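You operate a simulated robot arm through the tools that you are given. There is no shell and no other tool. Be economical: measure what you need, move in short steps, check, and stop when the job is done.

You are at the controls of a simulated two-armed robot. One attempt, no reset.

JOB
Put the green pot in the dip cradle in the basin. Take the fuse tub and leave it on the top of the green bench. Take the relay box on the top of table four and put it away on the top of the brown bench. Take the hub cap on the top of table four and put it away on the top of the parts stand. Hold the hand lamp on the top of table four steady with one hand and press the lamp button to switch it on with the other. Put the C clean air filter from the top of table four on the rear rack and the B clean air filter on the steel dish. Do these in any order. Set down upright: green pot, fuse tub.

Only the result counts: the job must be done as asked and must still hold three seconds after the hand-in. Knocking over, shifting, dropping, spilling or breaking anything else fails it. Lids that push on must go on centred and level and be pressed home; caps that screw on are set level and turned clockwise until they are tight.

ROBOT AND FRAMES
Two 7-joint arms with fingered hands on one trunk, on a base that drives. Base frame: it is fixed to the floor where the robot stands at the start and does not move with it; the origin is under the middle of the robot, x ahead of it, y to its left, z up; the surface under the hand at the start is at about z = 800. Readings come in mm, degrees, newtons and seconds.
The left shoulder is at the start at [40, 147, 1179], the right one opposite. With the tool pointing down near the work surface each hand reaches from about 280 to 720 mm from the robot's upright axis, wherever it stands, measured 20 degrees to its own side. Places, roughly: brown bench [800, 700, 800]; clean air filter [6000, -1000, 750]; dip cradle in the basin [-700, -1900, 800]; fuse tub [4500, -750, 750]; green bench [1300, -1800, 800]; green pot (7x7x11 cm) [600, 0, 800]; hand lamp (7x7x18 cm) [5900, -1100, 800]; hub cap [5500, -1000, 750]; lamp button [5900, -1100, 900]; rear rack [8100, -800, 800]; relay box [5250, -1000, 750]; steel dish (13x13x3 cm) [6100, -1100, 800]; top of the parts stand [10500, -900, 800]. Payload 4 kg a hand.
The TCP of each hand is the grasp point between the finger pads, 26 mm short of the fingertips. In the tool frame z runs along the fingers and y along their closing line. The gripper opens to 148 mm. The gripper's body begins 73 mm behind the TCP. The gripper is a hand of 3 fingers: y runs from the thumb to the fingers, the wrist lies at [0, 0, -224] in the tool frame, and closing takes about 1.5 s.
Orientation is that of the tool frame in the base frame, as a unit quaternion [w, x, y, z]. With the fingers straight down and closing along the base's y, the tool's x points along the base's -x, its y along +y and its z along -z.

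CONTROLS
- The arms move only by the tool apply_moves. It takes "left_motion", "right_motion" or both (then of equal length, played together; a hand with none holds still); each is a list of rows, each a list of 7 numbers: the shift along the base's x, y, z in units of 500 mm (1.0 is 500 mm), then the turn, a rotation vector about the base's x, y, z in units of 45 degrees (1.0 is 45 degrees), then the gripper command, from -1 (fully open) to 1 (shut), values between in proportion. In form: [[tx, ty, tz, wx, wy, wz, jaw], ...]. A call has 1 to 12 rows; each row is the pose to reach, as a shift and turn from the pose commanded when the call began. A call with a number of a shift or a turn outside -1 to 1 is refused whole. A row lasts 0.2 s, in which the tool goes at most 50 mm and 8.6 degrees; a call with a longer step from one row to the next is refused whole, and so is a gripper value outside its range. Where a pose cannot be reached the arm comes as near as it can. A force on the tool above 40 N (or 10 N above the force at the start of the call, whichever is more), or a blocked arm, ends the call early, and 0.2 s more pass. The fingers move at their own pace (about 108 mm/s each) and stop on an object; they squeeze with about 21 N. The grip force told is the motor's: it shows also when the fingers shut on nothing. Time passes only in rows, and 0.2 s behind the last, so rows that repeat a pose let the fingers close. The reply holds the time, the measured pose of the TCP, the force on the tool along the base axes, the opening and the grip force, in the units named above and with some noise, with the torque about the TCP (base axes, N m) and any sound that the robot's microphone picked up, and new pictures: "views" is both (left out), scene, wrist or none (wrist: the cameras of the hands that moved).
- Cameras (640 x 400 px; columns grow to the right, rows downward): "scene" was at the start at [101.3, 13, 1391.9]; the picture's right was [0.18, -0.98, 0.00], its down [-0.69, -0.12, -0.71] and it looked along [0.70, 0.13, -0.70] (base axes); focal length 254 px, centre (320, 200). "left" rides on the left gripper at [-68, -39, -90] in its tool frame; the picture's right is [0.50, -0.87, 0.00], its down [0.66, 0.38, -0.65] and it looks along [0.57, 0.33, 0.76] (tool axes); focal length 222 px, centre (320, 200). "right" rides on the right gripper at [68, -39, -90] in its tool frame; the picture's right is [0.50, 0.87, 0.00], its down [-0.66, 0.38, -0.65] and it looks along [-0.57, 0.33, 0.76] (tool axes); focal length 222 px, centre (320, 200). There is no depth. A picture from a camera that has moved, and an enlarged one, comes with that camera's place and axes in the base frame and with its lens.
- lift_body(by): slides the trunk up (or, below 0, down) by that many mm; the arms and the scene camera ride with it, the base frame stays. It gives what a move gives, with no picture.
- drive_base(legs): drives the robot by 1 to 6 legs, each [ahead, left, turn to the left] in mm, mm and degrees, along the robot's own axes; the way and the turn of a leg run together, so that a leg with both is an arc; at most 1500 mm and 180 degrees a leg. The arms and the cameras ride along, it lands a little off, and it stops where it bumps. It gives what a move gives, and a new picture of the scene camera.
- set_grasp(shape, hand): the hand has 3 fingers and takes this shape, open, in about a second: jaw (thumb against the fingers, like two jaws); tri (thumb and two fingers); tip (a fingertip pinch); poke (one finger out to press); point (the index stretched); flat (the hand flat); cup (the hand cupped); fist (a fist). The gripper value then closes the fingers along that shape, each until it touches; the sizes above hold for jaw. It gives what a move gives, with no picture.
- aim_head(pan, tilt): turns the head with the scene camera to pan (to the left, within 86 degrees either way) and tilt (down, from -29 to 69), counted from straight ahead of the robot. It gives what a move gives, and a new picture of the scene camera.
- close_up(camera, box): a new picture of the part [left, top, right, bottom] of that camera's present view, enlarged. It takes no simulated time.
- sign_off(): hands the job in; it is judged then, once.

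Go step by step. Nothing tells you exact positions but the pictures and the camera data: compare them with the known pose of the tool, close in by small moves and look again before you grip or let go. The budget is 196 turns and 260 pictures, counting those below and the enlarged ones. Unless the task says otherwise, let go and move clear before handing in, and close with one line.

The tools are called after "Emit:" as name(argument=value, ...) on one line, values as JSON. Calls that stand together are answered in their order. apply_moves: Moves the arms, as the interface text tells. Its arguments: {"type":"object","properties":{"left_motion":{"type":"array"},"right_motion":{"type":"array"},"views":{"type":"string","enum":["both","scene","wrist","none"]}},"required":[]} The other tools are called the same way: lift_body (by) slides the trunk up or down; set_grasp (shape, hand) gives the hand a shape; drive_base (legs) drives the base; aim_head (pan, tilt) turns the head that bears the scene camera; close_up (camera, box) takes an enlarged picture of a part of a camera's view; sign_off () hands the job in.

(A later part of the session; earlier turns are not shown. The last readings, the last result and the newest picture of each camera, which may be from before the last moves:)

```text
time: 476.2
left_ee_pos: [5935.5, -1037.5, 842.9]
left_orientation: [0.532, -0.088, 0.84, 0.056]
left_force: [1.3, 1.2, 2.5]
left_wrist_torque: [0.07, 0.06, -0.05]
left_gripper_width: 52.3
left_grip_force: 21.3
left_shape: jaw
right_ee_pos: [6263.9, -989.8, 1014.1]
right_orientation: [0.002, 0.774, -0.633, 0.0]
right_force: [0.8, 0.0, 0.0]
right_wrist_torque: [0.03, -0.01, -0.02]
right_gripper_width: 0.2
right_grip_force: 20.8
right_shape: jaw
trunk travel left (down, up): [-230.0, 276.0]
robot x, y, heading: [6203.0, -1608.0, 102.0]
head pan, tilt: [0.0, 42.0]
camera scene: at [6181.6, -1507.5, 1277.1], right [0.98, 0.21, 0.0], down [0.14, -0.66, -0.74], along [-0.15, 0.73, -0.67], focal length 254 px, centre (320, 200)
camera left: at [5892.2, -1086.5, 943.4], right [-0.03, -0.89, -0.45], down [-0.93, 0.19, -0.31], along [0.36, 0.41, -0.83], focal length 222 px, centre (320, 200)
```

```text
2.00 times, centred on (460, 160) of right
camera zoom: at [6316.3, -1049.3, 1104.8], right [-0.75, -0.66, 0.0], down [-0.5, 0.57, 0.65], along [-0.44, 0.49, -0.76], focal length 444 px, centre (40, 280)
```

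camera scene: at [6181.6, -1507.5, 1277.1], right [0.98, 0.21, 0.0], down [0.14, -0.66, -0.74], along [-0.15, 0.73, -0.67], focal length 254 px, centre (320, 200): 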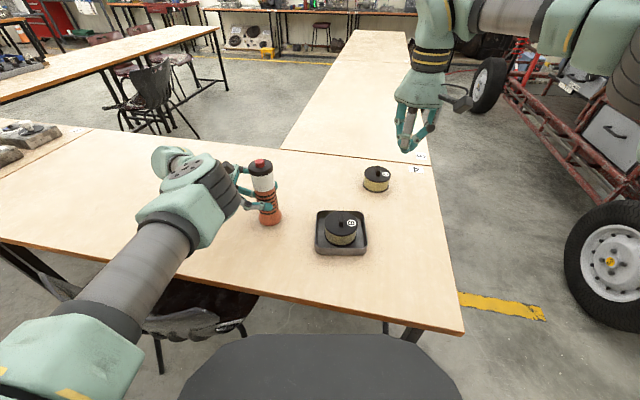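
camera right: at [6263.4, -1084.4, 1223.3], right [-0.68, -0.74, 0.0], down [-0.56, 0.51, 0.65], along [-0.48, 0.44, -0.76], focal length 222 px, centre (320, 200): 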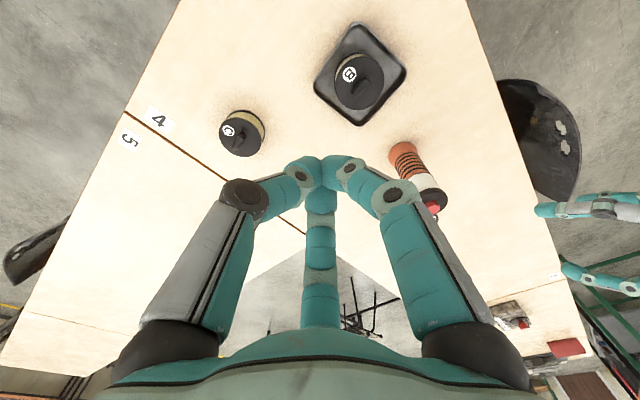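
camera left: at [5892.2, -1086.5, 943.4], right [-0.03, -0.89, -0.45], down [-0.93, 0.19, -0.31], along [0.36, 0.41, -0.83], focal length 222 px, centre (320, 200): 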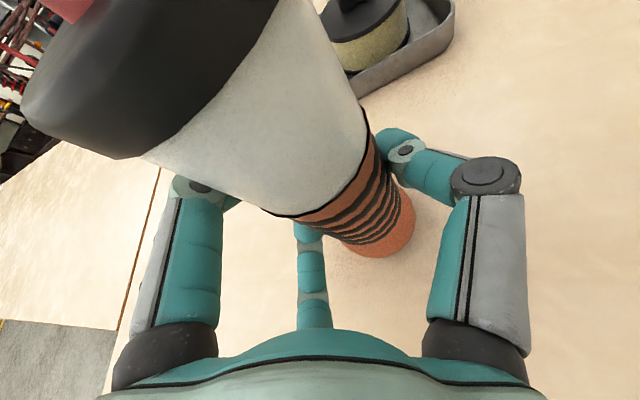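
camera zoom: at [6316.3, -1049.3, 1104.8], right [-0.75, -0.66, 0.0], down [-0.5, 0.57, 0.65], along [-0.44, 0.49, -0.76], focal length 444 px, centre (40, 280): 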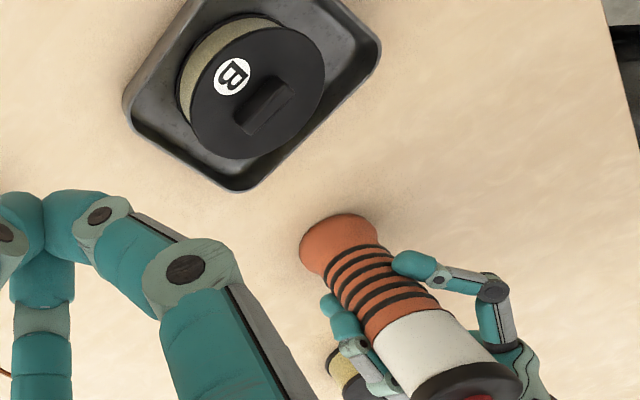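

The lamp is upright with its button near [5938, -1039] and the top at z≈935-943. I'll bring the right hand, fingers shut, above the button.

Emit:
apply_moves(right_motion=[[-0.08, -0.012, 0.03, 0, 0, 0, 1], [-0.16, -0.024, 0.06, 0, 0, 0, 1], [-0.24, -0.036, 0.06, 0, 0, 0, 1], [-0.32, -0.048, 0.06, 0, 0, 0, 1], [-0.4, -0.06, 0.06, 0, 0, 0, 1], [-0.48, -0.072, 0.06, 0, 0, 0, 1], [-0.56, -0.085, 0.06, 0, 0, 0, 1], [-0.652, -0.096, 0.06, 0, 0, 0, 1]])

```text
time: 478.0
left_ee_pos: [5934.1, -1038.4, 843.3]
left_orientation: [0.533, -0.089, 0.84, 0.057]
left_force: [0.4, 0.0, 0.1]
left_wrist_torque: [0.05, 0.05, -0.01]
left_gripper_width: 52.3
left_grip_force: 20.8
left_shape: jaw
right_ee_pos: [6010.5, -1055.2, 1042.0]
right_orientation: [0.001, 0.775, -0.632, -0.001]
right_force: [0.0, -0.2, 0.2]
right_wrist_torque: [0.0, 0.01, 0.0]
right_gripper_width: 0.0
right_grip_force: 21.6
right_shape: jaw
right hand out of reach, approached as far as the arm can: row 6, 7, 8
trunk travel left (down, up): [-230.0, 276.0]
robot x, y, heading: [6200.8, -1607.4, 101.8]
head pan, tilt: [0.0, 42.0]
camera scene: at [6180.9, -1508.1, 1277.1], right [0.98, 0.21, 0.0], down [0.14, -0.65, -0.74], along [-0.15, 0.73, -0.67], focal length 254 px, centre (320, 200)
camera right: at [6062.9, -1113.8, 1132.3], right [-0.75, -0.66, 0.0], down [-0.5, 0.57, 0.66], along [-0.44, 0.49, -0.75], focal length 222 px, centre (320, 200)
```

scene: 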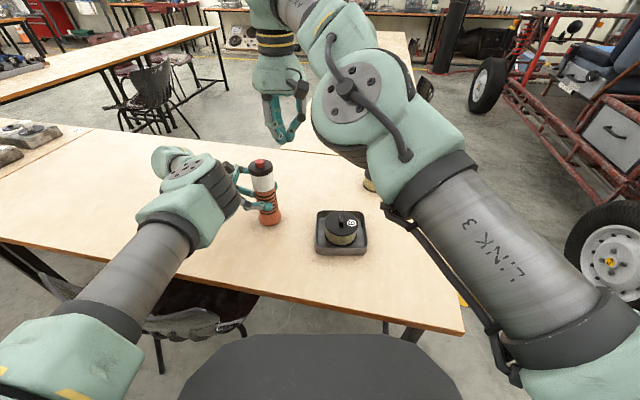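
right: 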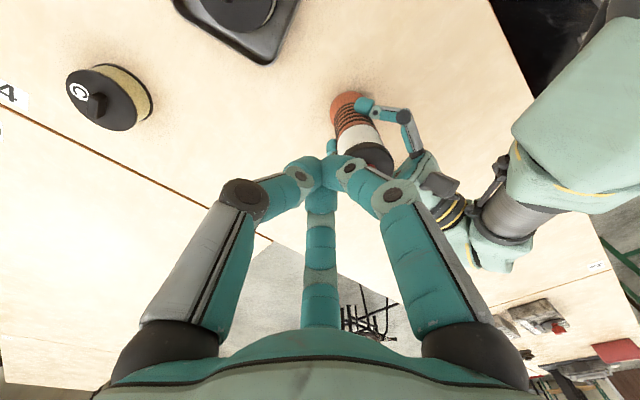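

Straight down is out of reach across the body. I'll tilt the right tool 30° toward the lamp and move above the button.

Emit:
apply_moves(right_motion=[[0, 0, 0.02, 0.035, 0.162, 0, 1], [0, 0, 0.02, 0.07, 0.325, 0, 1], [0, 0, 0.02, 0.106, 0.488, 0, 1], [0, 0, 0.02, 0.141, 0.65, 0, 1], [-0.06, 0.013, 0, 0.141, 0.65, 0, 1], [-0.119, 0.026, -0.04, 0.141, 0.65, 0, 1], [-0.119, 0.026, -0.07, 0.141, 0.65, 0, 1]])

```text
time: 479.6
left_ee_pos: [5934.1, -1038.6, 842.5]
left_orientation: [0.532, -0.088, 0.84, 0.056]
left_force: [0.5, 1.7, 1.1]
left_wrist_torque: [0.08, 0.06, 0.0]
left_gripper_width: 51.9
left_grip_force: 21.4
left_shape: jaw
right_ee_pos: [5923.0, -1000.6, 1024.3]
right_orientation: [0.119, 0.748, -0.611, -0.229]
right_force: [0.3, -0.1, 0.5]
right_wrist_torque: [0.0, -0.04, -0.02]
right_gripper_width: 0.1
right_grip_force: 21.6
right_shape: jaw
right hand out of reach, approached as far as the arm can: row 1, 2, 3, 4, 5, 6, 7
trunk travel left (down, up): [-230.0, 276.0]
robot x, y, heading: [6203.4, -1604.2, 101.8]
head pan, tilt: [0.0, 42.0]
camera scene: at [6181.4, -1507.5, 1277.1], right [0.98, 0.21, 0.0], down [0.14, -0.65, -0.74], along [-0.15, 0.73, -0.67], focal length 254 px, centre (320, 200)
camera right: at [6010.3, -1067.1, 1072.1], right [-0.67, -0.68, 0.3], down [-0.1, 0.48, 0.87], along [-0.73, 0.55, -0.39], focal length 222 px, centre (320, 200)
```

scene: 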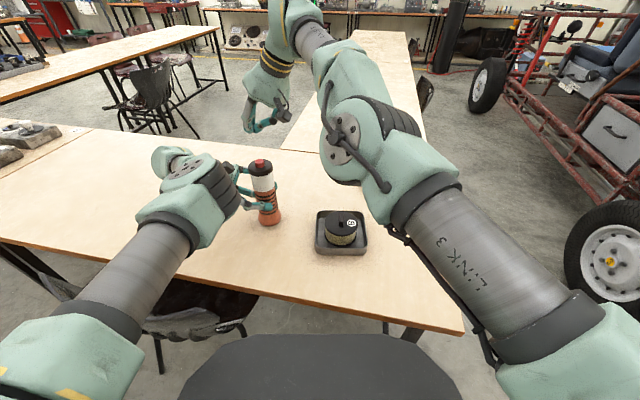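
right: 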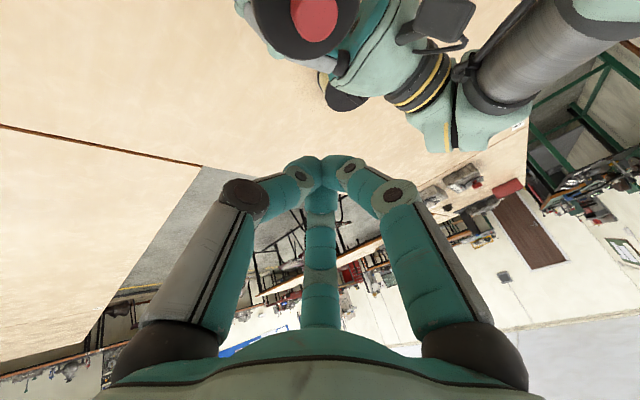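

The button is at about [5936, -1046]. I'll move so the fingertip hovers just above it.

Emit:
apply_moves(right_motion=[[0.026, -0.046, 0, 0, 0, 0, 1], [0.052, -0.092, -0.02, 0, 0, 0, 1], [0.052, -0.092, -0.06, 0, 0, 0, 1], [0.052, -0.092, -0.078, 0, 0, 0, 1]])

```text
time: 480.6
left_ee_pos: [5933.8, -1039.1, 843.1]
left_orientation: [0.532, -0.088, 0.84, 0.056]
left_force: [0.7, 0.2, 1.3]
left_wrist_torque: [0.07, 0.09, -0.01]
left_gripper_width: 51.9
left_grip_force: 21.6
left_shape: jaw
right_ee_pos: [5921.4, -995.0, 1005.9]
right_orientation: [0.12, 0.749, -0.61, -0.23]
right_force: [0.0, 0.1, -0.2]
right_wrist_torque: [0.01, -0.01, 0.03]
right_gripper_width: 0.0
right_grip_force: 21.4
right_shape: jaw
right hand out of reach, approached as far as the arm can: row 1, 2, 3, 4
trunk travel left (down, up): [-230.0, 276.0]
robot x, y, heading: [6199.9, -1604.4, 102.1]
head pan, tilt: [0.0, 42.0]
camera scene: at [6181.4, -1507.5, 1277.1], right [0.98, 0.21, 0.0], down [0.14, -0.65, -0.74], along [-0.15, 0.73, -0.67], focal length 254 px, centre (320, 200)
camera right: at [6009.3, -1062.5, 1054.0], right [-0.67, -0.68, 0.3], down [-0.1, 0.48, 0.87], along [-0.74, 0.55, -0.39], focal length 222 px, centre (320, 200)
```

scene: 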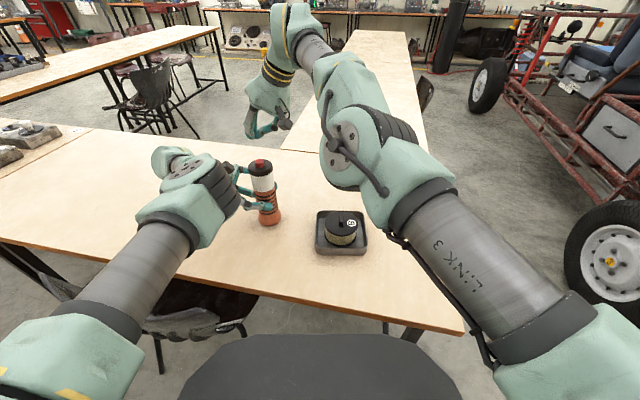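
right: 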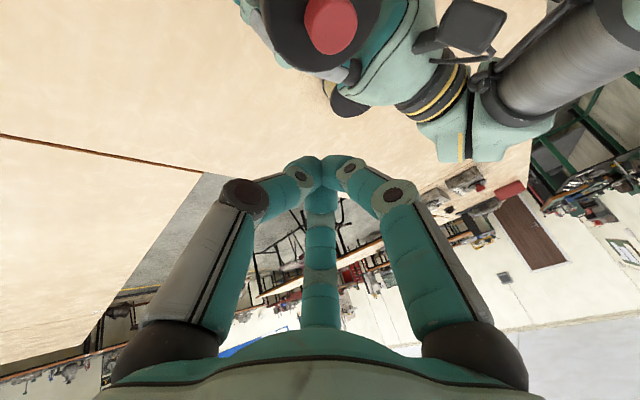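

Too much tilt limits the arm. I'll reduce it to about 18° and try the hover point again.

Emit:
apply_moves(right_motion=[[0.01, -0.02, 0.02, -0.028, -0.13, 0, 1], [0.02, -0.04, 0.02, -0.056, -0.26, 0, 1], [0.03, -0.07, 0.0, -0.056, -0.26, 0, 1], [0.046, -0.104, -0.02, -0.056, -0.26, 0, 1], [0.046, -0.104, -0.032, -0.056, -0.26, 0, 1]])

```text
time: 481.8
left_ee_pos: [5934.0, -1037.8, 845.2]
left_orientation: [0.532, -0.088, 0.84, 0.056]
left_force: [1.5, -1.0, 1.9]
left_wrist_torque: [0.01, 0.06, -0.03]
left_gripper_width: 51.8
left_grip_force: 21.5
left_shape: jaw
right_ee_pos: [5943.7, -1049.2, 991.9]
right_orientation: [0.072, 0.765, -0.625, -0.139]
right_force: [0.2, 0.3, 0.3]
right_wrist_torque: [-0.01, -0.01, 0.01]
right_gripper_width: 0.1
right_grip_force: 20.8
right_shape: jaw
right hand out of reach, approached as far as the arm can: row 1, 2
trunk travel left (down, up): [-230.0, 276.0]
robot x, y, heading: [6203.0, -1608.7, 101.8]
head pan, tilt: [0.0, 42.0]
camera scene: at [6181.0, -1507.6, 1277.1], right [0.98, 0.21, 0.0], down [0.14, -0.65, -0.74], along [-0.15, 0.73, -0.67], focal length 254 px, centre (320, 200)
camera right: at [6020.3, -1113.2, 1057.5], right [-0.72, -0.67, 0.18], down [-0.27, 0.52, 0.81], along [-0.64, 0.53, -0.56], focal length 222 px, centre (320, 200)
```

scene: 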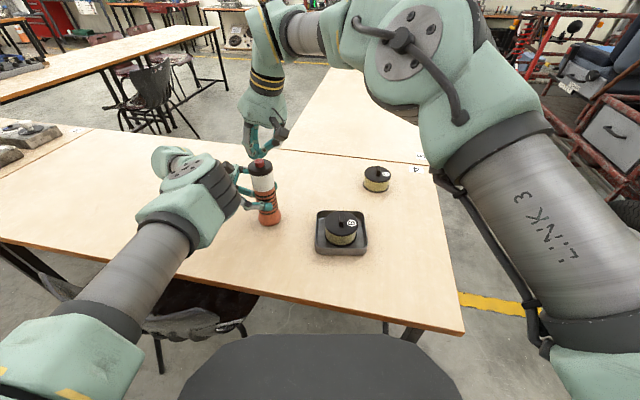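
right: 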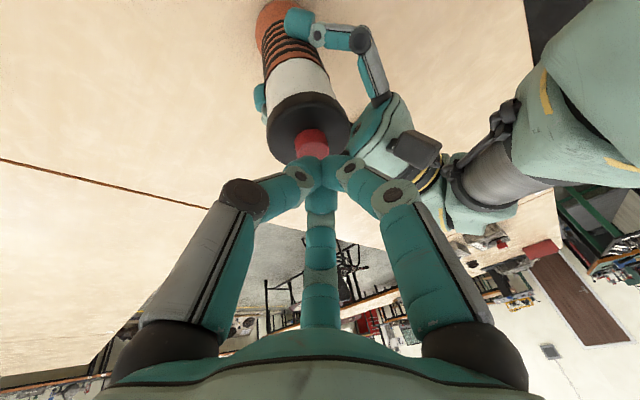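

The fingertip is over the button. I'll press straight down slowly.

Emit:
apply_moves(right_motion=[[0, -0.004, -0.03, 0, 0, 0, 1], [0, -0.004, -0.042, 0, 0, 0, 1], [0, -0.004, -0.05, 0, 0, 0, 1], [0, -0.004, -0.056, 0, 0, 0, 1], [0, -0.004, -0.062, 0, 0, 0, 1], [0, -0.004, -0.068, 0, 0, 0, 1], [0, -0.004, -0.074, 0, 0, 0, 1]])

```text
time: 483.0
left_ee_pos: [5934.5, -1040.8, 843.1]
left_orientation: [0.53, -0.087, 0.841, 0.057]
left_force: [0.9, 3.4, -0.7]
left_wrist_torque: [0.23, 0.16, 0.0]
left_gripper_width: 50.2
left_grip_force: 21.5
left_shape: jaw
right_ee_pos: [5945.4, -1049.5, 972.6]
right_orientation: [0.07, 0.762, -0.625, -0.151]
right_force: [-1.5, -1.0, 18.5]
right_wrist_torque: [-0.14, -0.01, 0.0]
right_gripper_width: 0.2
right_grip_force: 21.0
right_shape: jaw
trunk travel left (down, up): [-230.0, 276.0]
robot x, y, heading: [6200.0, -1607.3, 102.1]
head pan, tilt: [0.0, 42.0]
heard: click
stopped in row 5 (right hand): the force on the tool passed its limit at 41 N (the readings are from after the stop); the commanded pose is now the measured one
camera scene: at [6183.1, -1510.7, 1277.5], right [0.98, 0.21, 0.0], down [0.14, -0.65, -0.74], along [-0.15, 0.73, -0.67], focal length 254 px, centre (320, 200)
camera right: at [6021.9, -1114.9, 1037.9], right [-0.72, -0.67, 0.18], down [-0.26, 0.51, 0.82], along [-0.64, 0.55, -0.54], focal length 222 px, centre (320, 200)
```

scene: 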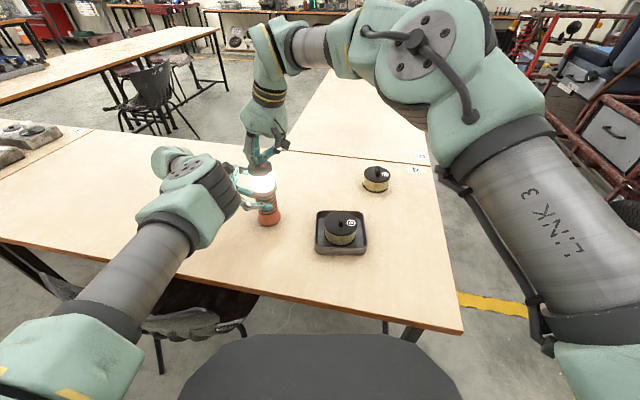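
right: 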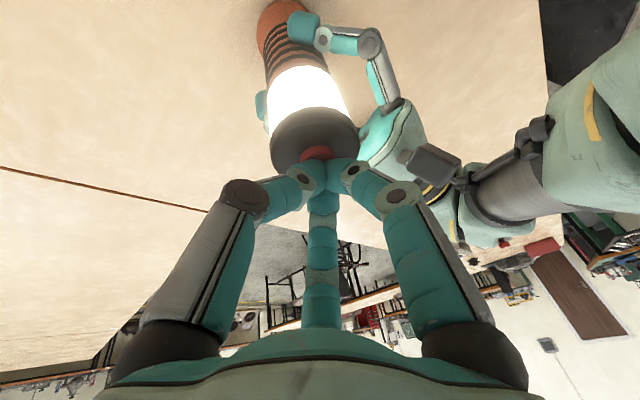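

I heard a click and the lamp is lit. I'll raise the right hand straight off.

Emit:
apply_moves(right_motion=[[0, 0, 0.04, 0, 0, 0, 1], [0, 0, 0.1, 0, 0, 0, 1], [0, 0, 0.16, 0, 0, 0, 1], [0.06, 0, 0.18, -0.03, -0.13, 0, 1], [0.14, 0, 0.18, -0.06, -0.26, 0, 1], [0.22, 0.02, 0.18, -0.085, -0.39, 0, 1], [0.3, 0.04, 0.18, -0.085, -0.39, 0, 1], [0.38, 0.06, 0.18, -0.085, -0.39, 0, 1]])

```text
time: 484.8
left_ee_pos: [5933.9, -1038.6, 843.7]
left_orientation: [0.531, -0.089, 0.841, 0.056]
left_force: [0.4, 2.2, 7.4]
left_wrist_torque: [-0.01, -0.05, 0.04]
left_gripper_width: 50.5
left_grip_force: 21.1
left_shape: jaw
right_ee_pos: [6136.1, -1017.7, 1056.3]
right_orientation: [0.0, 0.774, -0.633, -0.005]
right_force: [0.1, -0.6, 0.6]
right_wrist_torque: [-0.01, 0.03, -0.01]
right_gripper_width: 0.0
right_grip_force: 21.0
right_shape: jaw
trunk travel left (down, up): [-230.0, 276.0]
robot x, y, heading: [6200.1, -1604.6, 101.8]
head pan, tilt: [0.0, 42.0]
camera scene: at [6182.5, -1507.8, 1277.1], right [0.98, 0.21, 0.0], down [0.14, -0.65, -0.74], along [-0.15, 0.73, -0.67], focal length 254 px, centre (320, 200)
camera right: at [6187.9, -1078.0, 1146.4], right [-0.75, -0.66, 0.0], down [-0.5, 0.56, 0.66], along [-0.44, 0.49, -0.75], focal length 222 px, centre (320, 200)
```

scene: 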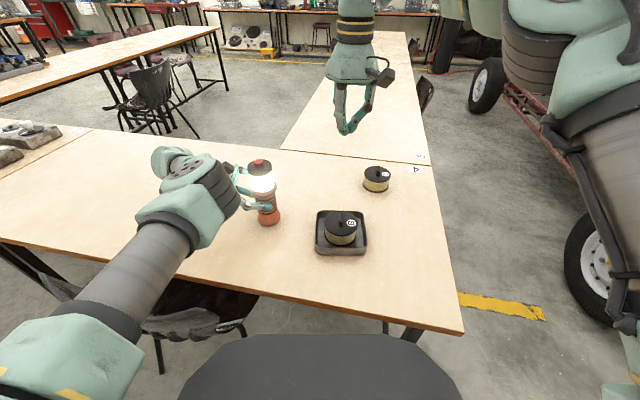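
right: 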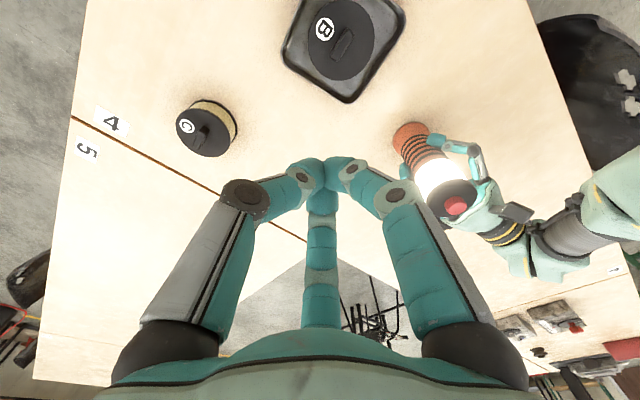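

Now I'll open the left hand gradually and watch the lamp.

Emit:
apply_moves(left_motion=[[0, 0, 0, 0, 0, 0, 0.3], [0, 0, 0, 0, 0, 0, 0.2], [0, 0, 0, 0, 0, 0, 0.1], [0, 0, 0, 0, 0, 0, 0], [0, 0, 0, 0, 0, 0, -0.2], [0, 0, 0, 0, 0, 0, -0.35], [0, 0, 0, 0, 0, 0, -0.35]])

Emit:
close_up(camera="scene", box=[200, 140, 320, 240])

```text
time: 486.4
left_ee_pos: [5934.5, -1038.3, 842.1]
left_orientation: [0.531, -0.089, 0.841, 0.056]
left_force: [0.5, -0.3, 0.3]
left_wrist_torque: [-0.03, 0.03, 0.01]
left_gripper_width: 99.3
left_grip_force: 0.1
left_shape: jaw
right_ee_pos: [6135.4, -1017.1, 1056.1]
right_orientation: [0.001, 0.775, -0.632, -0.005]
right_force: [-0.6, -0.2, -0.4]
right_wrist_torque: [-0.01, 0.0, -0.02]
right_gripper_width: 0.3
right_grip_force: 21.4
right_shape: jaw
trunk travel left (down, up): [-230.0, 276.0]
robot x, y, heading: [6201.1, -1607.7, 101.9]
head pan, tilt: [0.0, 42.0]
camera scene: at [6181.3, -1507.3, 1277.1], right [0.98, 0.21, 0.0], down [0.14, -0.66, -0.74], along [-0.15, 0.73, -0.67], focal length 254 px, centre (320, 200)
camera left: at [5891.5, -1086.8, 942.4], right [-0.03, -0.89, -0.45], down [-0.93, 0.19, -0.31], along [0.36, 0.41, -0.84], focal length 222 px, centre (320, 200)
```

scene: 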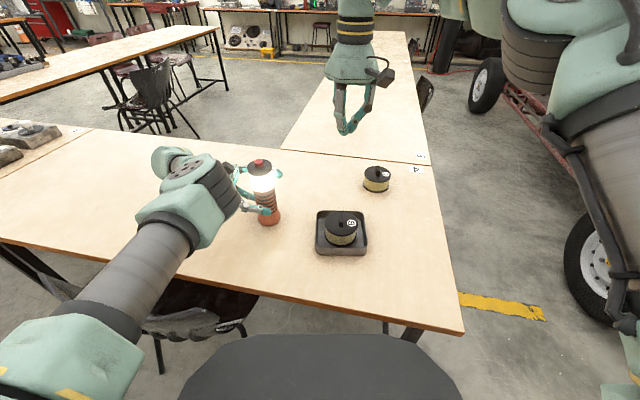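
left: 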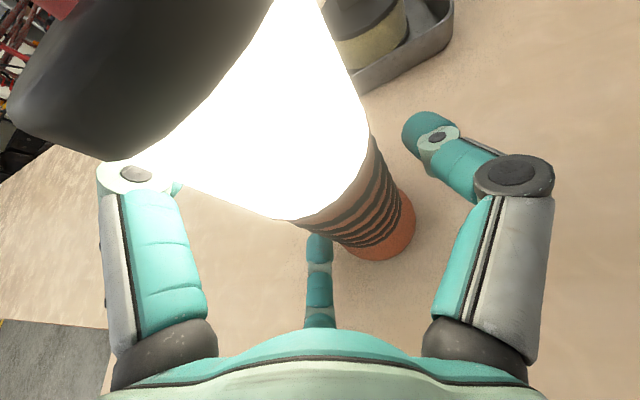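

```text
4.00 times, centred on (260, 190) of scene
camera zoom: at [6181.3, -1507.3, 1277.1], right [0.98, 0.21, 0.0], down [0.14, -0.66, -0.74], along [-0.15, 0.73, -0.67], focal length 1017 px, centre (560, 240)
```

zoom: 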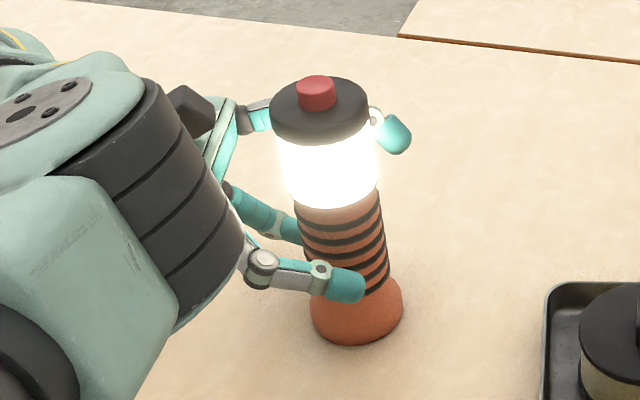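

The lamp stands upright and lit. I'll withdraw the left hand along its tool axis.

Emit:
apply_moves(left_motion=[[-0.04, -0.006, 0.02, 0, 0, 0, -0.35], [-0.1, -0.02, 0.05, 0, 0, 0, -0.35], [-0.18, -0.038, 0.085, 0, 0, 0, -0.35], [-0.26, -0.055, 0.125, 0, 0, 0, -0.35], [-0.32, -0.09, 0.18, 0, 0, 0, -0.35], [-0.36, -0.13, 0.24, 0, 0, 0, -0.35], [-0.4, -0.17, 0.3, 0, 0, 0, -0.35]], views="scene")

```text
time: 488.0
left_ee_pos: [5733.6, -1123.6, 993.1]
left_orientation: [0.532, -0.088, 0.84, 0.056]
left_force: [-0.2, -0.2, 0.2]
left_wrist_torque: [-0.03, 0.0, 0.0]
left_gripper_width: 99.6
left_grip_force: 0.0
left_shape: jaw
right_ee_pos: [6133.2, -1019.4, 1057.3]
right_orientation: [0.0, 0.774, -0.633, -0.004]
right_force: [-0.9, -0.1, -0.2]
right_wrist_torque: [0.03, 0.03, 0.01]
right_gripper_width: 0.0
right_grip_force: 21.3
right_shape: jaw
trunk travel left (down, up): [-230.0, 276.0]
robot x, y, heading: [6200.3, -1606.8, 102.1]
head pan, tilt: [0.0, 42.0]
camera scene: at [6180.7, -1508.7, 1277.2], right [0.98, 0.21, 0.0], down [0.14, -0.65, -0.74], along [-0.15, 0.73, -0.67], focal length 254 px, centre (320, 200)
```

scene: 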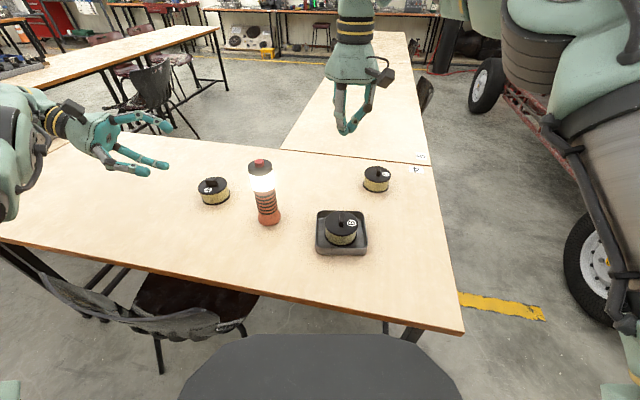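

I'll untilt the left hand, raise the trunk, and drive back around to the table's end for filter C.

Emit:
apply_moves(left_motion=[[-0.02, -0.03, 0.06, -0.035, 0.166, 0, -0.35], [-0.04, -0.06, 0.12, -0.07, 0.332, 0, -0.35], [-0.06, -0.09, 0.18, -0.105, 0.498, 0, -0.35], [-0.06, -0.1, 0.2, -0.14, 0.664, 0, -0.35], [-0.06, -0.1, 0.2, -0.176, 0.83, 0, -0.35], [-0.06, -0.1, 0.2, -0.208, 0.978, 0, -0.35]], right_motion=[[0, 0, 0.02, 0, 0, 0, -1], [0, 0, 0.04, 0, 0, 0, -1], [0, 0, 0.06, 0, 0, 0, -1], [0, 0, 0.06, 0, 0, 0, -1], [0, 0, 0.06, 0, 0, 0, -1], [0, 0, 0.06, 0, 0, 0, -1]], views="none")

Emit:
apply_moves(left_motion=[[0, 0, 0, -0.031, 0.145, 0, -1], [0, 0, 0, -0.062, 0.29, 0, -1], [0, 0, 0, -0.0925, 0.435, 0, -1]], views="none")

Emit:
lift_body(by=120)

Emit:
drive_base(legs=[[-20, -40, -12], [0, -790, 0], [0, 0, 90]])

```text
time: 489.4
left_ee_pos: [5704.2, -1173.1, 1092.8]
left_orientation: [0.169, -0.103, 0.98, 0.018]
left_force: [-0.9, -0.4, 0.5]
left_wrist_torque: [0.01, 0.02, -0.02]
left_gripper_width: 99.5
left_grip_force: 0.0
left_shape: jaw
right_ee_pos: [6134.8, -1017.1, 1086.2]
right_orientation: [0.0, 0.775, -0.632, -0.004]
right_force: [-0.9, 0.5, -0.5]
right_wrist_torque: [-0.01, 0.0, 0.01]
right_gripper_width: 148.0
right_grip_force: 0.0
right_shape: jaw
trunk travel left (down, up): [-230.0, 276.0]
robot x, y, heading: [6202.1, -1604.3, 102.0]
head pan, tilt: [0.0, 42.0]
```

```text
time: 490.2
left_ee_pos: [5704.1, -1173.8, 1092.0]
left_orientation: [-0.005, -0.104, 0.995, 0.0]
left_force: [0.7, 0.6, -0.6]
left_wrist_torque: [-0.01, -0.01, 0.0]
left_gripper_width: 147.9
left_grip_force: 0.2
left_shape: jaw
right_ee_pos: [6135.6, -1018.3, 1085.8]
right_orientation: [0.001, 0.774, -0.633, -0.005]
right_force: [-0.9, -1.0, 0.1]
right_wrist_torque: [0.01, 0.02, 0.03]
right_gripper_width: 148.1
right_grip_force: 0.0
right_shape: jaw
trunk travel left (down, up): [-230.0, 276.0]
robot x, y, heading: [6203.7, -1612.6, 101.7]
head pan, tilt: [0.0, 42.0]
```

```text
time: 491.7
left_ee_pos: [5704.2, -1172.9, 1210.1]
left_orientation: [-0.004, -0.105, 0.995, 0.0]
left_force: [0.4, 0.3, 0.5]
left_wrist_torque: [-0.04, 0.01, 0.0]
left_gripper_width: 147.9
left_grip_force: 0.1
left_shape: jaw
right_ee_pos: [6134.1, -1018.1, 1204.2]
right_orientation: [0.0, 0.775, -0.632, -0.005]
right_force: [-0.9, 0.2, 0.4]
right_wrist_torque: [-0.01, -0.04, -0.02]
right_gripper_width: 147.9
right_grip_force: 0.0
right_shape: jaw
trunk travel left (down, up): [-350.0, 156.0]
robot x, y, heading: [6201.2, -1606.8, 102.0]
head pan, tilt: [0.0, 42.0]
```

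```text
time: 500.6
left_ee_pos: [6503.8, -2018.9, 1211.1]
left_orientation: [-0.002, -0.703, 0.711, -0.002]
left_force: [0.4, -0.1, 0.9]
left_wrist_torque: [-0.01, 0.0, -0.01]
left_gripper_width: 148.0
left_grip_force: 0.0
left_shape: jaw
right_ee_pos: [6447.3, -1566.3, 1204.1]
right_orientation: [0.004, 1.0, -0.01, -0.003]
right_force: [0.6, 0.9, -0.4]
right_wrist_torque: [0.03, -0.02, 0.01]
right_gripper_width: 147.9
right_grip_force: 0.0
right_shape: jaw
trunk travel left (down, up): [-350.0, 156.0]
robot x, y, heading: [7039.9, -1632.9, 179.3]
head pan, tilt: [0.0, 42.0]
camera scene: at [6933.1, -1629.0, 1395.9], right [0.01, 1.0, 0.0], down [0.67, -0.01, -0.74], along [-0.74, 0.01, -0.67], focal length 254 px, centre (320, 200)
```

scene: 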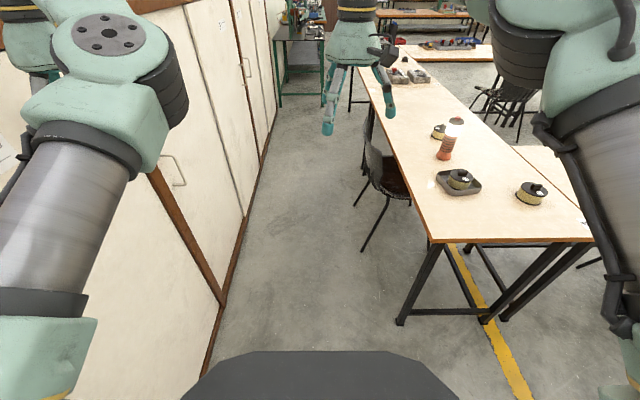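

Now I'll shift over to the table end.

Emit:
drive_base(legs=[[0, -640, 0.6], [270, 0, 0]])

Emit:
aim_head(pan=-8, tilt=48)

```text
time: 505.7
left_ee_pos: [6242.8, -1387.1, 1212.3]
left_orientation: [0.003, 0.708, -0.707, 0.002]
left_force: [-0.3, 0.0, 0.2]
left_wrist_torque: [0.0, 0.0, 0.01]
left_gripper_width: 148.2
left_grip_force: 0.0
left_shape: jaw
right_ee_pos: [6180.2, -933.6, 1205.5]
right_orientation: [0.004, 1.0, -0.004, -0.005]
right_force: [-0.5, -1.0, 1.1]
right_wrist_torque: [0.01, -0.02, 0.01]
right_gripper_width: 148.0
right_grip_force: 0.1
right_shape: jaw
trunk travel left (down, up): [-350.0, 156.0]
robot x, y, heading: [6770.6, -993.0, 180.1]
head pan, tilt: [0.0, 42.0]
camera scene: at [6668.1, -990.0, 1396.0], right [0.0, 1.0, 0.0], down [0.67, 0.0, -0.74], along [-0.74, 0.0, -0.67], focal length 254 px, centre (320, 200)
```

scene: 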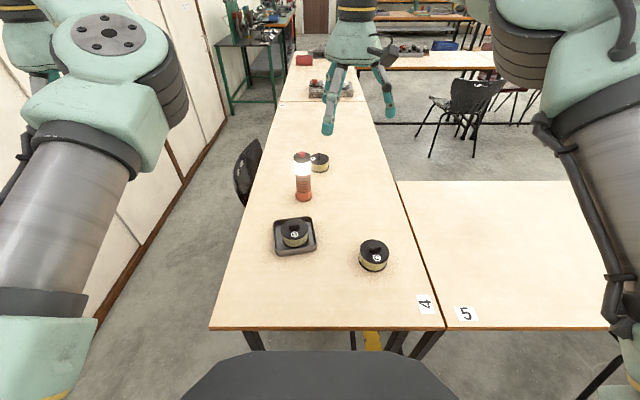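

```text
time: 506.4
left_ee_pos: [6241.4, -1386.6, 1210.6]
left_orientation: [0.002, 0.708, -0.706, 0.003]
left_force: [-0.2, -0.7, -0.2]
left_wrist_torque: [-0.01, -0.01, 0.02]
left_gripper_width: 147.8
left_grip_force: 0.0
left_shape: jaw
right_ee_pos: [6179.3, -933.5, 1204.1]
right_orientation: [0.004, 1.0, -0.004, -0.003]
right_force: [0.1, 0.2, -0.8]
right_wrist_torque: [0.03, -0.03, 0.01]
right_gripper_width: 148.0
right_grip_force: 0.2
right_shape: jaw
trunk travel left (down, up): [-350.0, 156.0]
robot x, y, heading: [6771.4, -988.0, 180.2]
head pan, tilt: [-8.0, 48.0]
camera scene: at [6671.5, -979.1, 1387.3], right [0.14, 0.99, 0.0], down [0.74, -0.1, -0.67], along [-0.66, 0.09, -0.74], focal length 254 px, centre (320, 200)
```

scene: 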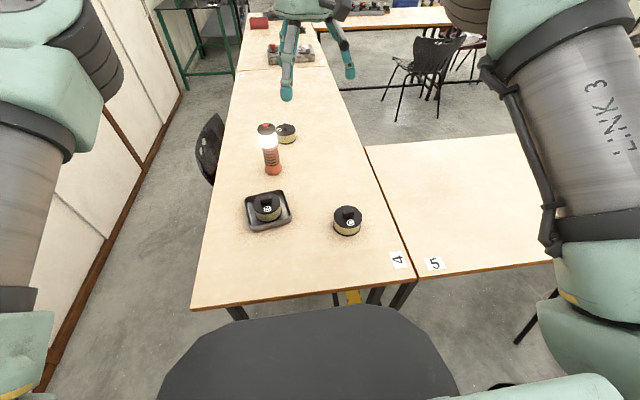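

C is at about [6212, -836]. I'll bring the right hand above it.

Emit:
apply_moves(right_motion=[[0.03, 0.08, -0.03, 0, 0, 0, -1], [0.066, 0.16, -0.06, 0, 0, 0, -1], [0.066, 0.195, -0.14, 0, 0, 0, -1], [0.066, 0.195, -0.23, 0, 0, 0, -1], [0.066, 0.195, -0.32, 0, 0, 0, -1], [0.066, 0.195, -0.41, 0, 0, 0, -1], [0.066, 0.195, -0.5, 0, 0, 0, -1], [0.066, 0.195, -0.548, 0, 0, 0, -1]], views="wrist")

```text
time: 508.2
left_ee_pos: [6242.1, -1387.2, 1211.5]
left_orientation: [0.003, 0.707, -0.707, 0.003]
left_force: [-1.3, 0.6, 0.8]
left_wrist_torque: [-0.02, -0.01, 0.01]
left_gripper_width: 147.9
left_grip_force: 0.0
left_shape: jaw
right_ee_pos: [6211.4, -835.7, 929.0]
right_orientation: [0.004, 1.0, -0.004, -0.003]
right_force: [-0.1, 0.4, -0.6]
right_wrist_torque: [0.04, -0.02, -0.01]
right_gripper_width: 147.9
right_grip_force: 0.1
right_shape: jaw
trunk travel left (down, up): [-350.0, 156.0]
robot x, y, heading: [6768.2, -988.6, 180.1]
head pan, tilt: [-8.0, 48.0]
camera right: at [6279.6, -796.4, 1018.8], right [0.49, -0.87, 0.0], down [-0.65, -0.37, 0.66], along [-0.57, -0.33, -0.75], focal length 222 px, centre (320, 200)
```

right: 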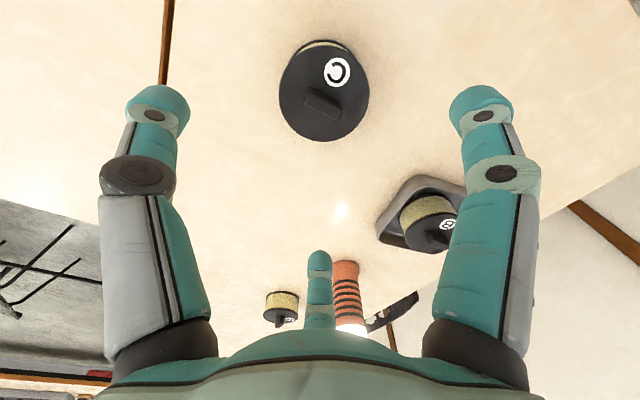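

Emit:
apply_moves(right_motion=[[0.023, 0.004, -0.07, 0, 0, 0, -1], [0.023, 0.004, -0.15, 0, 0, 0, -1], [0.023, 0.004, -0.22, 0, 0, 0, -1], [0.023, 0.004, -0.258, 0, 0, 0, -1], [0.023, 0.004, -0.258, 0, 0, 0, 0.2], [0.023, 0.004, -0.258, 0, 0, 0, 1], [0.023, 0.004, -0.258, 0, 0, 0, 1], [0.023, 0.004, -0.258, 0, 0, 0, 1], [0.023, 0.004, -0.258, 0, 0, 0, 1], [0.023, 0.004, -0.258, 0, 0, 0, 1], [0.023, 0.004, -0.23, 0, 0, 0, 1], [0.023, 0.004, -0.16, 0, 0, 0, 1]])

```text
time: 510.8
left_ee_pos: [6243.3, -1386.5, 1210.9]
left_orientation: [0.002, 0.708, -0.707, 0.002]
left_force: [-0.1, 0.2, -0.1]
left_wrist_torque: [-0.04, 0.01, 0.05]
left_gripper_width: 147.8
left_grip_force: 0.2
left_shape: jaw
right_ee_pos: [6222.6, -832.4, 851.5]
right_orientation: [0.004, 1.0, -0.004, -0.003]
right_force: [0.0, 0.3, -0.2]
right_wrist_torque: [-0.02, 0.0, 0.02]
right_gripper_width: 76.1
right_grip_force: 20.9
right_shape: jaw
trunk travel left (down, up): [-350.0, 156.0]
robot x, y, heading: [6767.4, -989.7, 179.8]
head pan, tilt: [-8.0, 48.0]
camera scene: at [6672.7, -979.2, 1387.4], right [0.14, 0.99, 0.0], down [0.74, -0.1, -0.67], along [-0.66, 0.09, -0.74], focal length 254 px, centre (320, 200)
camera right: at [6292.8, -795.3, 940.4], right [0.49, -0.87, 0.0], down [-0.65, -0.37, 0.66], along [-0.57, -0.33, -0.75], focal length 222 px, centre (320, 200)
```

scene: 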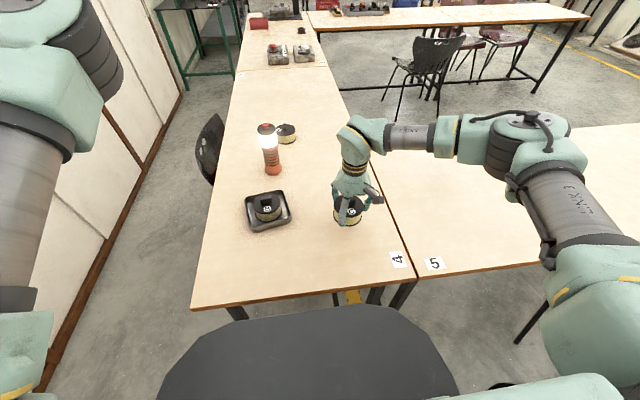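
right: 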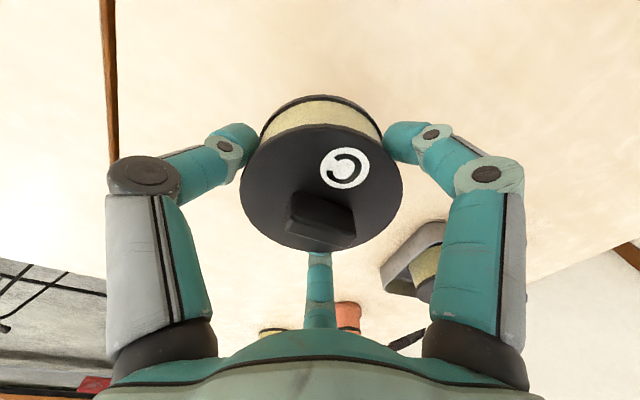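

Filter C is held. I'll lift it, draw both hands in, and drive around to look at the buggy's rear rack.

Emit:
apply_moves(right_motion=[[0, 0, 0.09, 0, 0, 0, 1], [0, 0, 0.18, 0, 0, 0, 1], [0, 0, 0.27, 0, 0, 0, 1], [0, 0, 0.36, 0, 0, 0, 1], [0.05, 0, 0.44, 0, 0, 0, 1], [0.1, 0, 0.5, 0, 0, 0, 1], [0.16, 0, 0.54, 0, 0, 0, 1]], left_motion=[[0.03, 0, 0, 0, 0, 0, -1], [0.06, 0, 0, 0, 0, 0, -1], [0.09, 0, 0, 0, 0, 0, -1], [0.12, 0, 0, 0, 0, 0, -1], [0.15, 0, 0, 0, 0, 0, -1], [0.18, 0, 0, 0, 0, 0, -1], [0.2, 0, 0, 0, 0, 0, -1]], views="none")

Emit:
drive_base(legs=[[-280, 0, 0], [0, 650, 0], [0, 0, -90]])

Emit:
aim_head(pan=-45, tilt=30)

```text
time: 512.4
left_ee_pos: [6344.1, -1386.2, 1211.6]
left_orientation: [0.003, 0.708, -0.707, 0.003]
left_force: [0.3, 0.0, -0.2]
left_wrist_torque: [-0.02, -0.01, 0.0]
left_gripper_width: 148.0
left_grip_force: 0.1
left_shape: jaw
right_ee_pos: [6306.4, -835.0, 1121.2]
right_orientation: [0.004, 1.0, -0.003, -0.004]
right_force: [-0.5, 0.8, -0.5]
right_wrist_torque: [-0.03, 0.02, 0.01]
right_gripper_width: 76.4
right_grip_force: 20.5
right_shape: jaw
trunk travel left (down, up): [-350.0, 156.0]
robot x, y, heading: [6768.2, -990.9, 179.6]
head pan, tilt: [-8.0, 48.0]
```

```text
time: 521.3
left_ee_pos: [6653.9, -1199.8, 1211.1]
left_orientation: [-0.004, 0.005, 1.0, 0.0]
left_force: [0.1, 0.2, -0.3]
left_wrist_torque: [0.01, 0.0, -0.01]
left_gripper_width: 148.0
left_grip_force: 0.0
left_shape: jaw
right_ee_pos: [7207.5, -1169.1, 1120.3]
right_orientation: [0.001, -0.7, 0.714, 0.005]
right_force: [0.5, 0.4, -0.5]
right_wrist_torque: [0.02, 0.0, -0.03]
right_gripper_width: 76.0
right_grip_force: 21.4
right_shape: jaw
trunk travel left (down, up): [-350.0, 156.0]
robot x, y, heading: [7048.2, -1635.7, 89.3]
head pan, tilt: [-8.0, 48.0]
camera scene: at [7059.7, -1535.3, 1387.4], right [0.99, -0.15, 0.0], down [-0.11, -0.73, -0.67], along [0.1, 0.66, -0.74], focal length 254 px, centre (320, 200)
```

scene: 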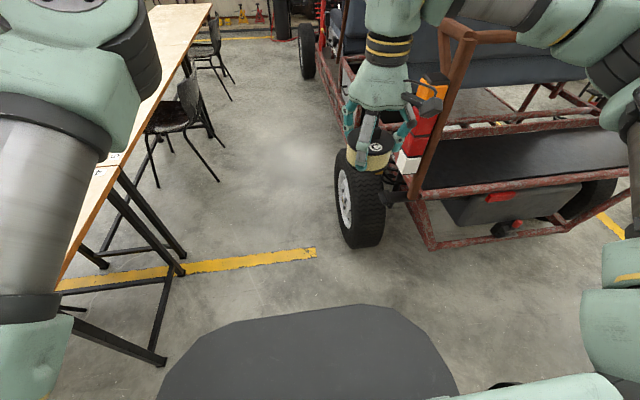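

```text
time: 522.4
left_ee_pos: [6653.8, -1201.0, 1210.7]
left_orientation: [-0.004, 0.005, 1.0, 0.0]
left_force: [0.6, 0.7, 0.0]
left_wrist_torque: [-0.02, 0.0, -0.01]
left_gripper_width: 148.1
left_grip_force: 0.1
left_shape: jaw
right_ee_pos: [7206.0, -1169.0, 1120.5]
right_orientation: [0.0, -0.699, 0.715, 0.005]
right_force: [-0.4, -0.4, -0.9]
right_wrist_torque: [0.05, 0.01, 0.04]
right_gripper_width: 76.2
right_grip_force: 21.3
right_shape: jaw
trunk travel left (down, up): [-350.0, 156.0]
robot x, y, heading: [7044.9, -1631.3, 89.4]
head pan, tilt: [-45.0, 30.0]
camera scene: at [7112.4, -1550.0, 1414.1], right [0.7, -0.72, 0.0], down [-0.36, -0.35, -0.87], along [0.62, 0.6, -0.5], focal length 254 px, centre (320, 200)
```

scene: 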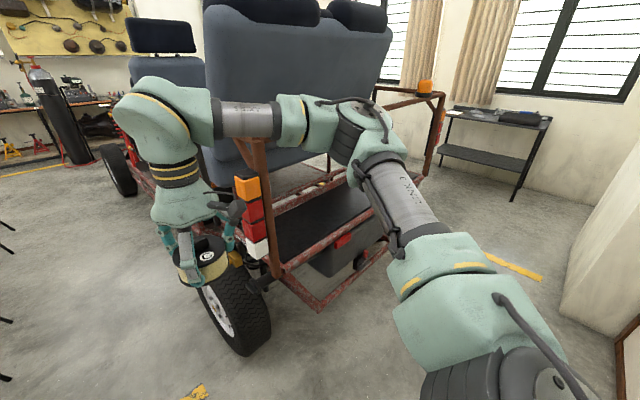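

The rear rack is the black plate behind the seats, under a top rail at about z=1210. I'll strafe along behind the buggy to get square to it and look.

Emit:
drive_base(legs=[[0, -1020, 0]])

Emit:
aim_head(pan=0, tilt=35)

```text
time: 527.6
left_ee_pos: [7670.1, -1213.4, 1211.1]
left_orientation: [-0.003, 0.007, 1.0, 0.0]
left_force: [0.4, -0.3, 0.7]
left_wrist_torque: [0.0, -0.02, 0.02]
left_gripper_width: 148.0
left_grip_force: 0.0
left_shape: jaw
right_ee_pos: [8222.8, -1184.7, 1120.1]
right_orientation: [0.0, -0.699, 0.715, 0.004]
right_force: [-0.2, 0.0, -0.8]
right_wrist_torque: [0.0, -0.03, 0.0]
right_gripper_width: 76.1
right_grip_force: 21.5
right_shape: jaw
trunk travel left (down, up): [-350.0, 156.0]
robot x, y, heading: [8058.5, -1649.0, 89.2]
head pan, tilt: [-45.0, 30.0]
camera scene: at [8127.2, -1564.9, 1414.2], right [0.7, -0.72, 0.0], down [-0.36, -0.35, -0.87], along [0.62, 0.6, -0.5], focal length 254 px, centre (320, 200)
```

scene: 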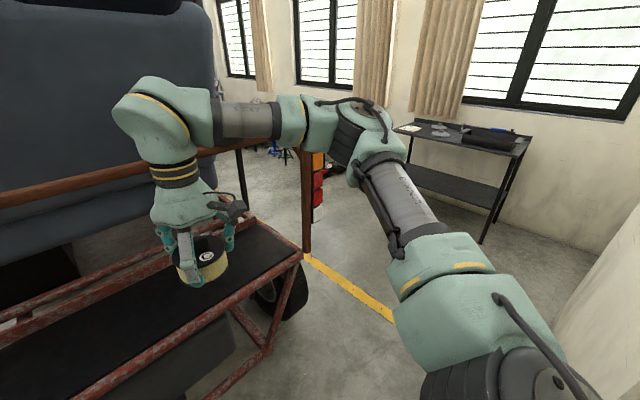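

```text
time: 528.7
left_ee_pos: [7670.1, -1213.2, 1211.4]
left_orientation: [-0.004, 0.007, 1.0, 0.0]
left_force: [0.5, 0.5, -0.2]
left_wrist_torque: [0.02, -0.01, 0.0]
left_gripper_width: 148.0
left_grip_force: 0.0
left_shape: jaw
right_ee_pos: [8222.5, -1184.6, 1120.7]
right_orientation: [0.0, -0.699, 0.715, 0.005]
right_force: [0.5, 0.2, -1.0]
right_wrist_torque: [0.03, -0.01, 0.01]
right_gripper_width: 76.1
right_grip_force: 21.2
right_shape: jaw
trunk travel left (down, up): [-350.0, 156.0]
robot x, y, heading: [8061.1, -1647.8, 89.0]
head pan, tilt: [0.0, 35.0]
camera scene: at [8064.1, -1539.8, 1406.4], right [1.0, -0.02, 0.0], down [-0.01, -0.57, -0.82], along [0.01, 0.82, -0.57], focal length 254 px, centre (320, 200)
```

scene: 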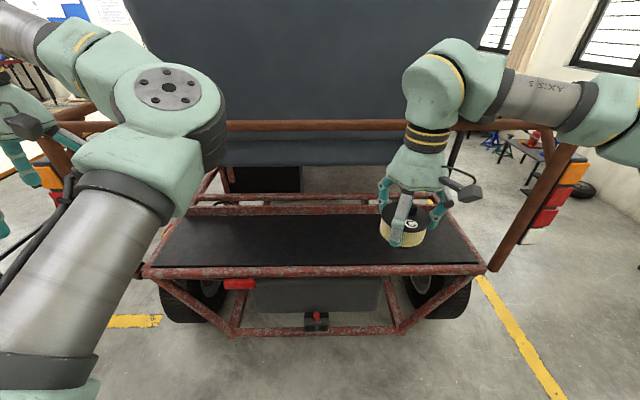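

The rack plate is at z≈795, from y≈-1040 to -745, with a top rail at z≈1210 above its rear edge. I'll lower the trunk so the whole arm passes beneath the rail, then drive in straight.

Emit:
apply_moves(left_motion=[[0, -0.05, -0.03, 0, 0, 0, -1], [0, -0.1, -0.06, 0, 0, 0, -1], [0, -0.15, -0.09, 0, 0, 0, -1], [0, -0.2, -0.12, 0, 0, 0, -1]], right_motion=[[0, 0.02, 0, 0, 0, 0, 1], [0, 0.04, 0, 0, 0, 0, 1], [0, 0.055, 0, 0, 0, 0, 1], [0, 0.055, 0, 0, 0, 0, 1]], views="none")

Emit:
lift_body(by=-240)

Emit:
drive_base(legs=[[80, -40, 1]])

```text
time: 529.7
left_ee_pos: [7670.1, -1313.1, 1149.6]
left_orientation: [-0.003, 0.007, 1.0, 0.0]
left_force: [0.2, 0.3, 0.6]
left_wrist_torque: [0.0, 0.02, 0.01]
left_gripper_width: 148.2
left_grip_force: 0.1
left_shape: jaw
right_ee_pos: [8223.4, -1156.7, 1120.3]
right_orientation: [0.0, -0.699, 0.715, 0.005]
right_force: [-0.3, -0.5, -1.1]
right_wrist_torque: [0.0, 0.0, -0.02]
right_gripper_width: 76.0
right_grip_force: 20.8
right_shape: jaw
trunk travel left (down, up): [-350.0, 156.0]
robot x, y, heading: [8062.0, -1647.5, 88.8]
head pan, tilt: [0.0, 35.0]
```

```text
time: 532.2
left_ee_pos: [7671.8, -1313.3, 911.1]
left_orientation: [-0.004, 0.006, 1.0, 0.0]
left_force: [-0.3, 0.1, 0.4]
left_wrist_torque: [-0.01, 0.0, 0.01]
left_gripper_width: 147.7
left_grip_force: 0.1
left_shape: jaw
right_ee_pos: [8222.0, -1156.5, 880.7]
right_orientation: [0.0, -0.699, 0.715, 0.004]
right_force: [-0.6, 0.0, -1.4]
right_wrist_torque: [-0.02, -0.02, -0.01]
right_gripper_width: 76.0
right_grip_force: 21.1
right_shape: jaw
trunk travel left (down, up): [-110.0, 396.0]
robot x, y, heading: [8063.1, -1649.5, 89.4]
head pan, tilt: [0.0, 35.0]
```

```text
time: 533.3
left_ee_pos: [7705.2, -1240.3, 910.9]
left_orientation: [-0.003, -0.003, 1.0, 0.0]
left_force: [-0.1, 0.7, 0.0]
left_wrist_torque: [-0.02, 0.01, 0.0]
left_gripper_width: 148.0
left_grip_force: 0.0
left_shape: jaw
right_ee_pos: [8254.5, -1074.2, 880.3]
right_orientation: [0.0, -0.705, 0.709, 0.005]
right_force: [0.6, 0.3, -1.5]
right_wrist_torque: [-0.04, 0.01, -0.02]
right_gripper_width: 76.0
right_grip_force: 21.1
right_shape: jaw
trunk travel left (down, up): [-110.0, 396.0]
robot x, y, heading: [8100.6, -1566.7, 90.0]
head pan, tilt: [0.0, 35.0]
camera scene: at [8103.1, -1460.0, 1166.6], right [1.0, 0.0, 0.0], down [0.0, -0.57, -0.82], along [0.0, 0.82, -0.57], focal length 254 px, centre (320, 200)
```

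scene: 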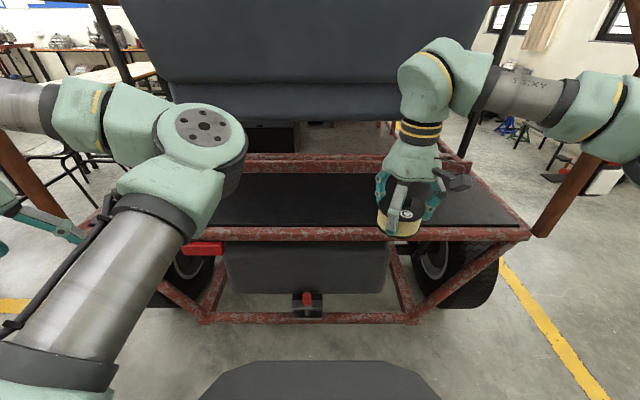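

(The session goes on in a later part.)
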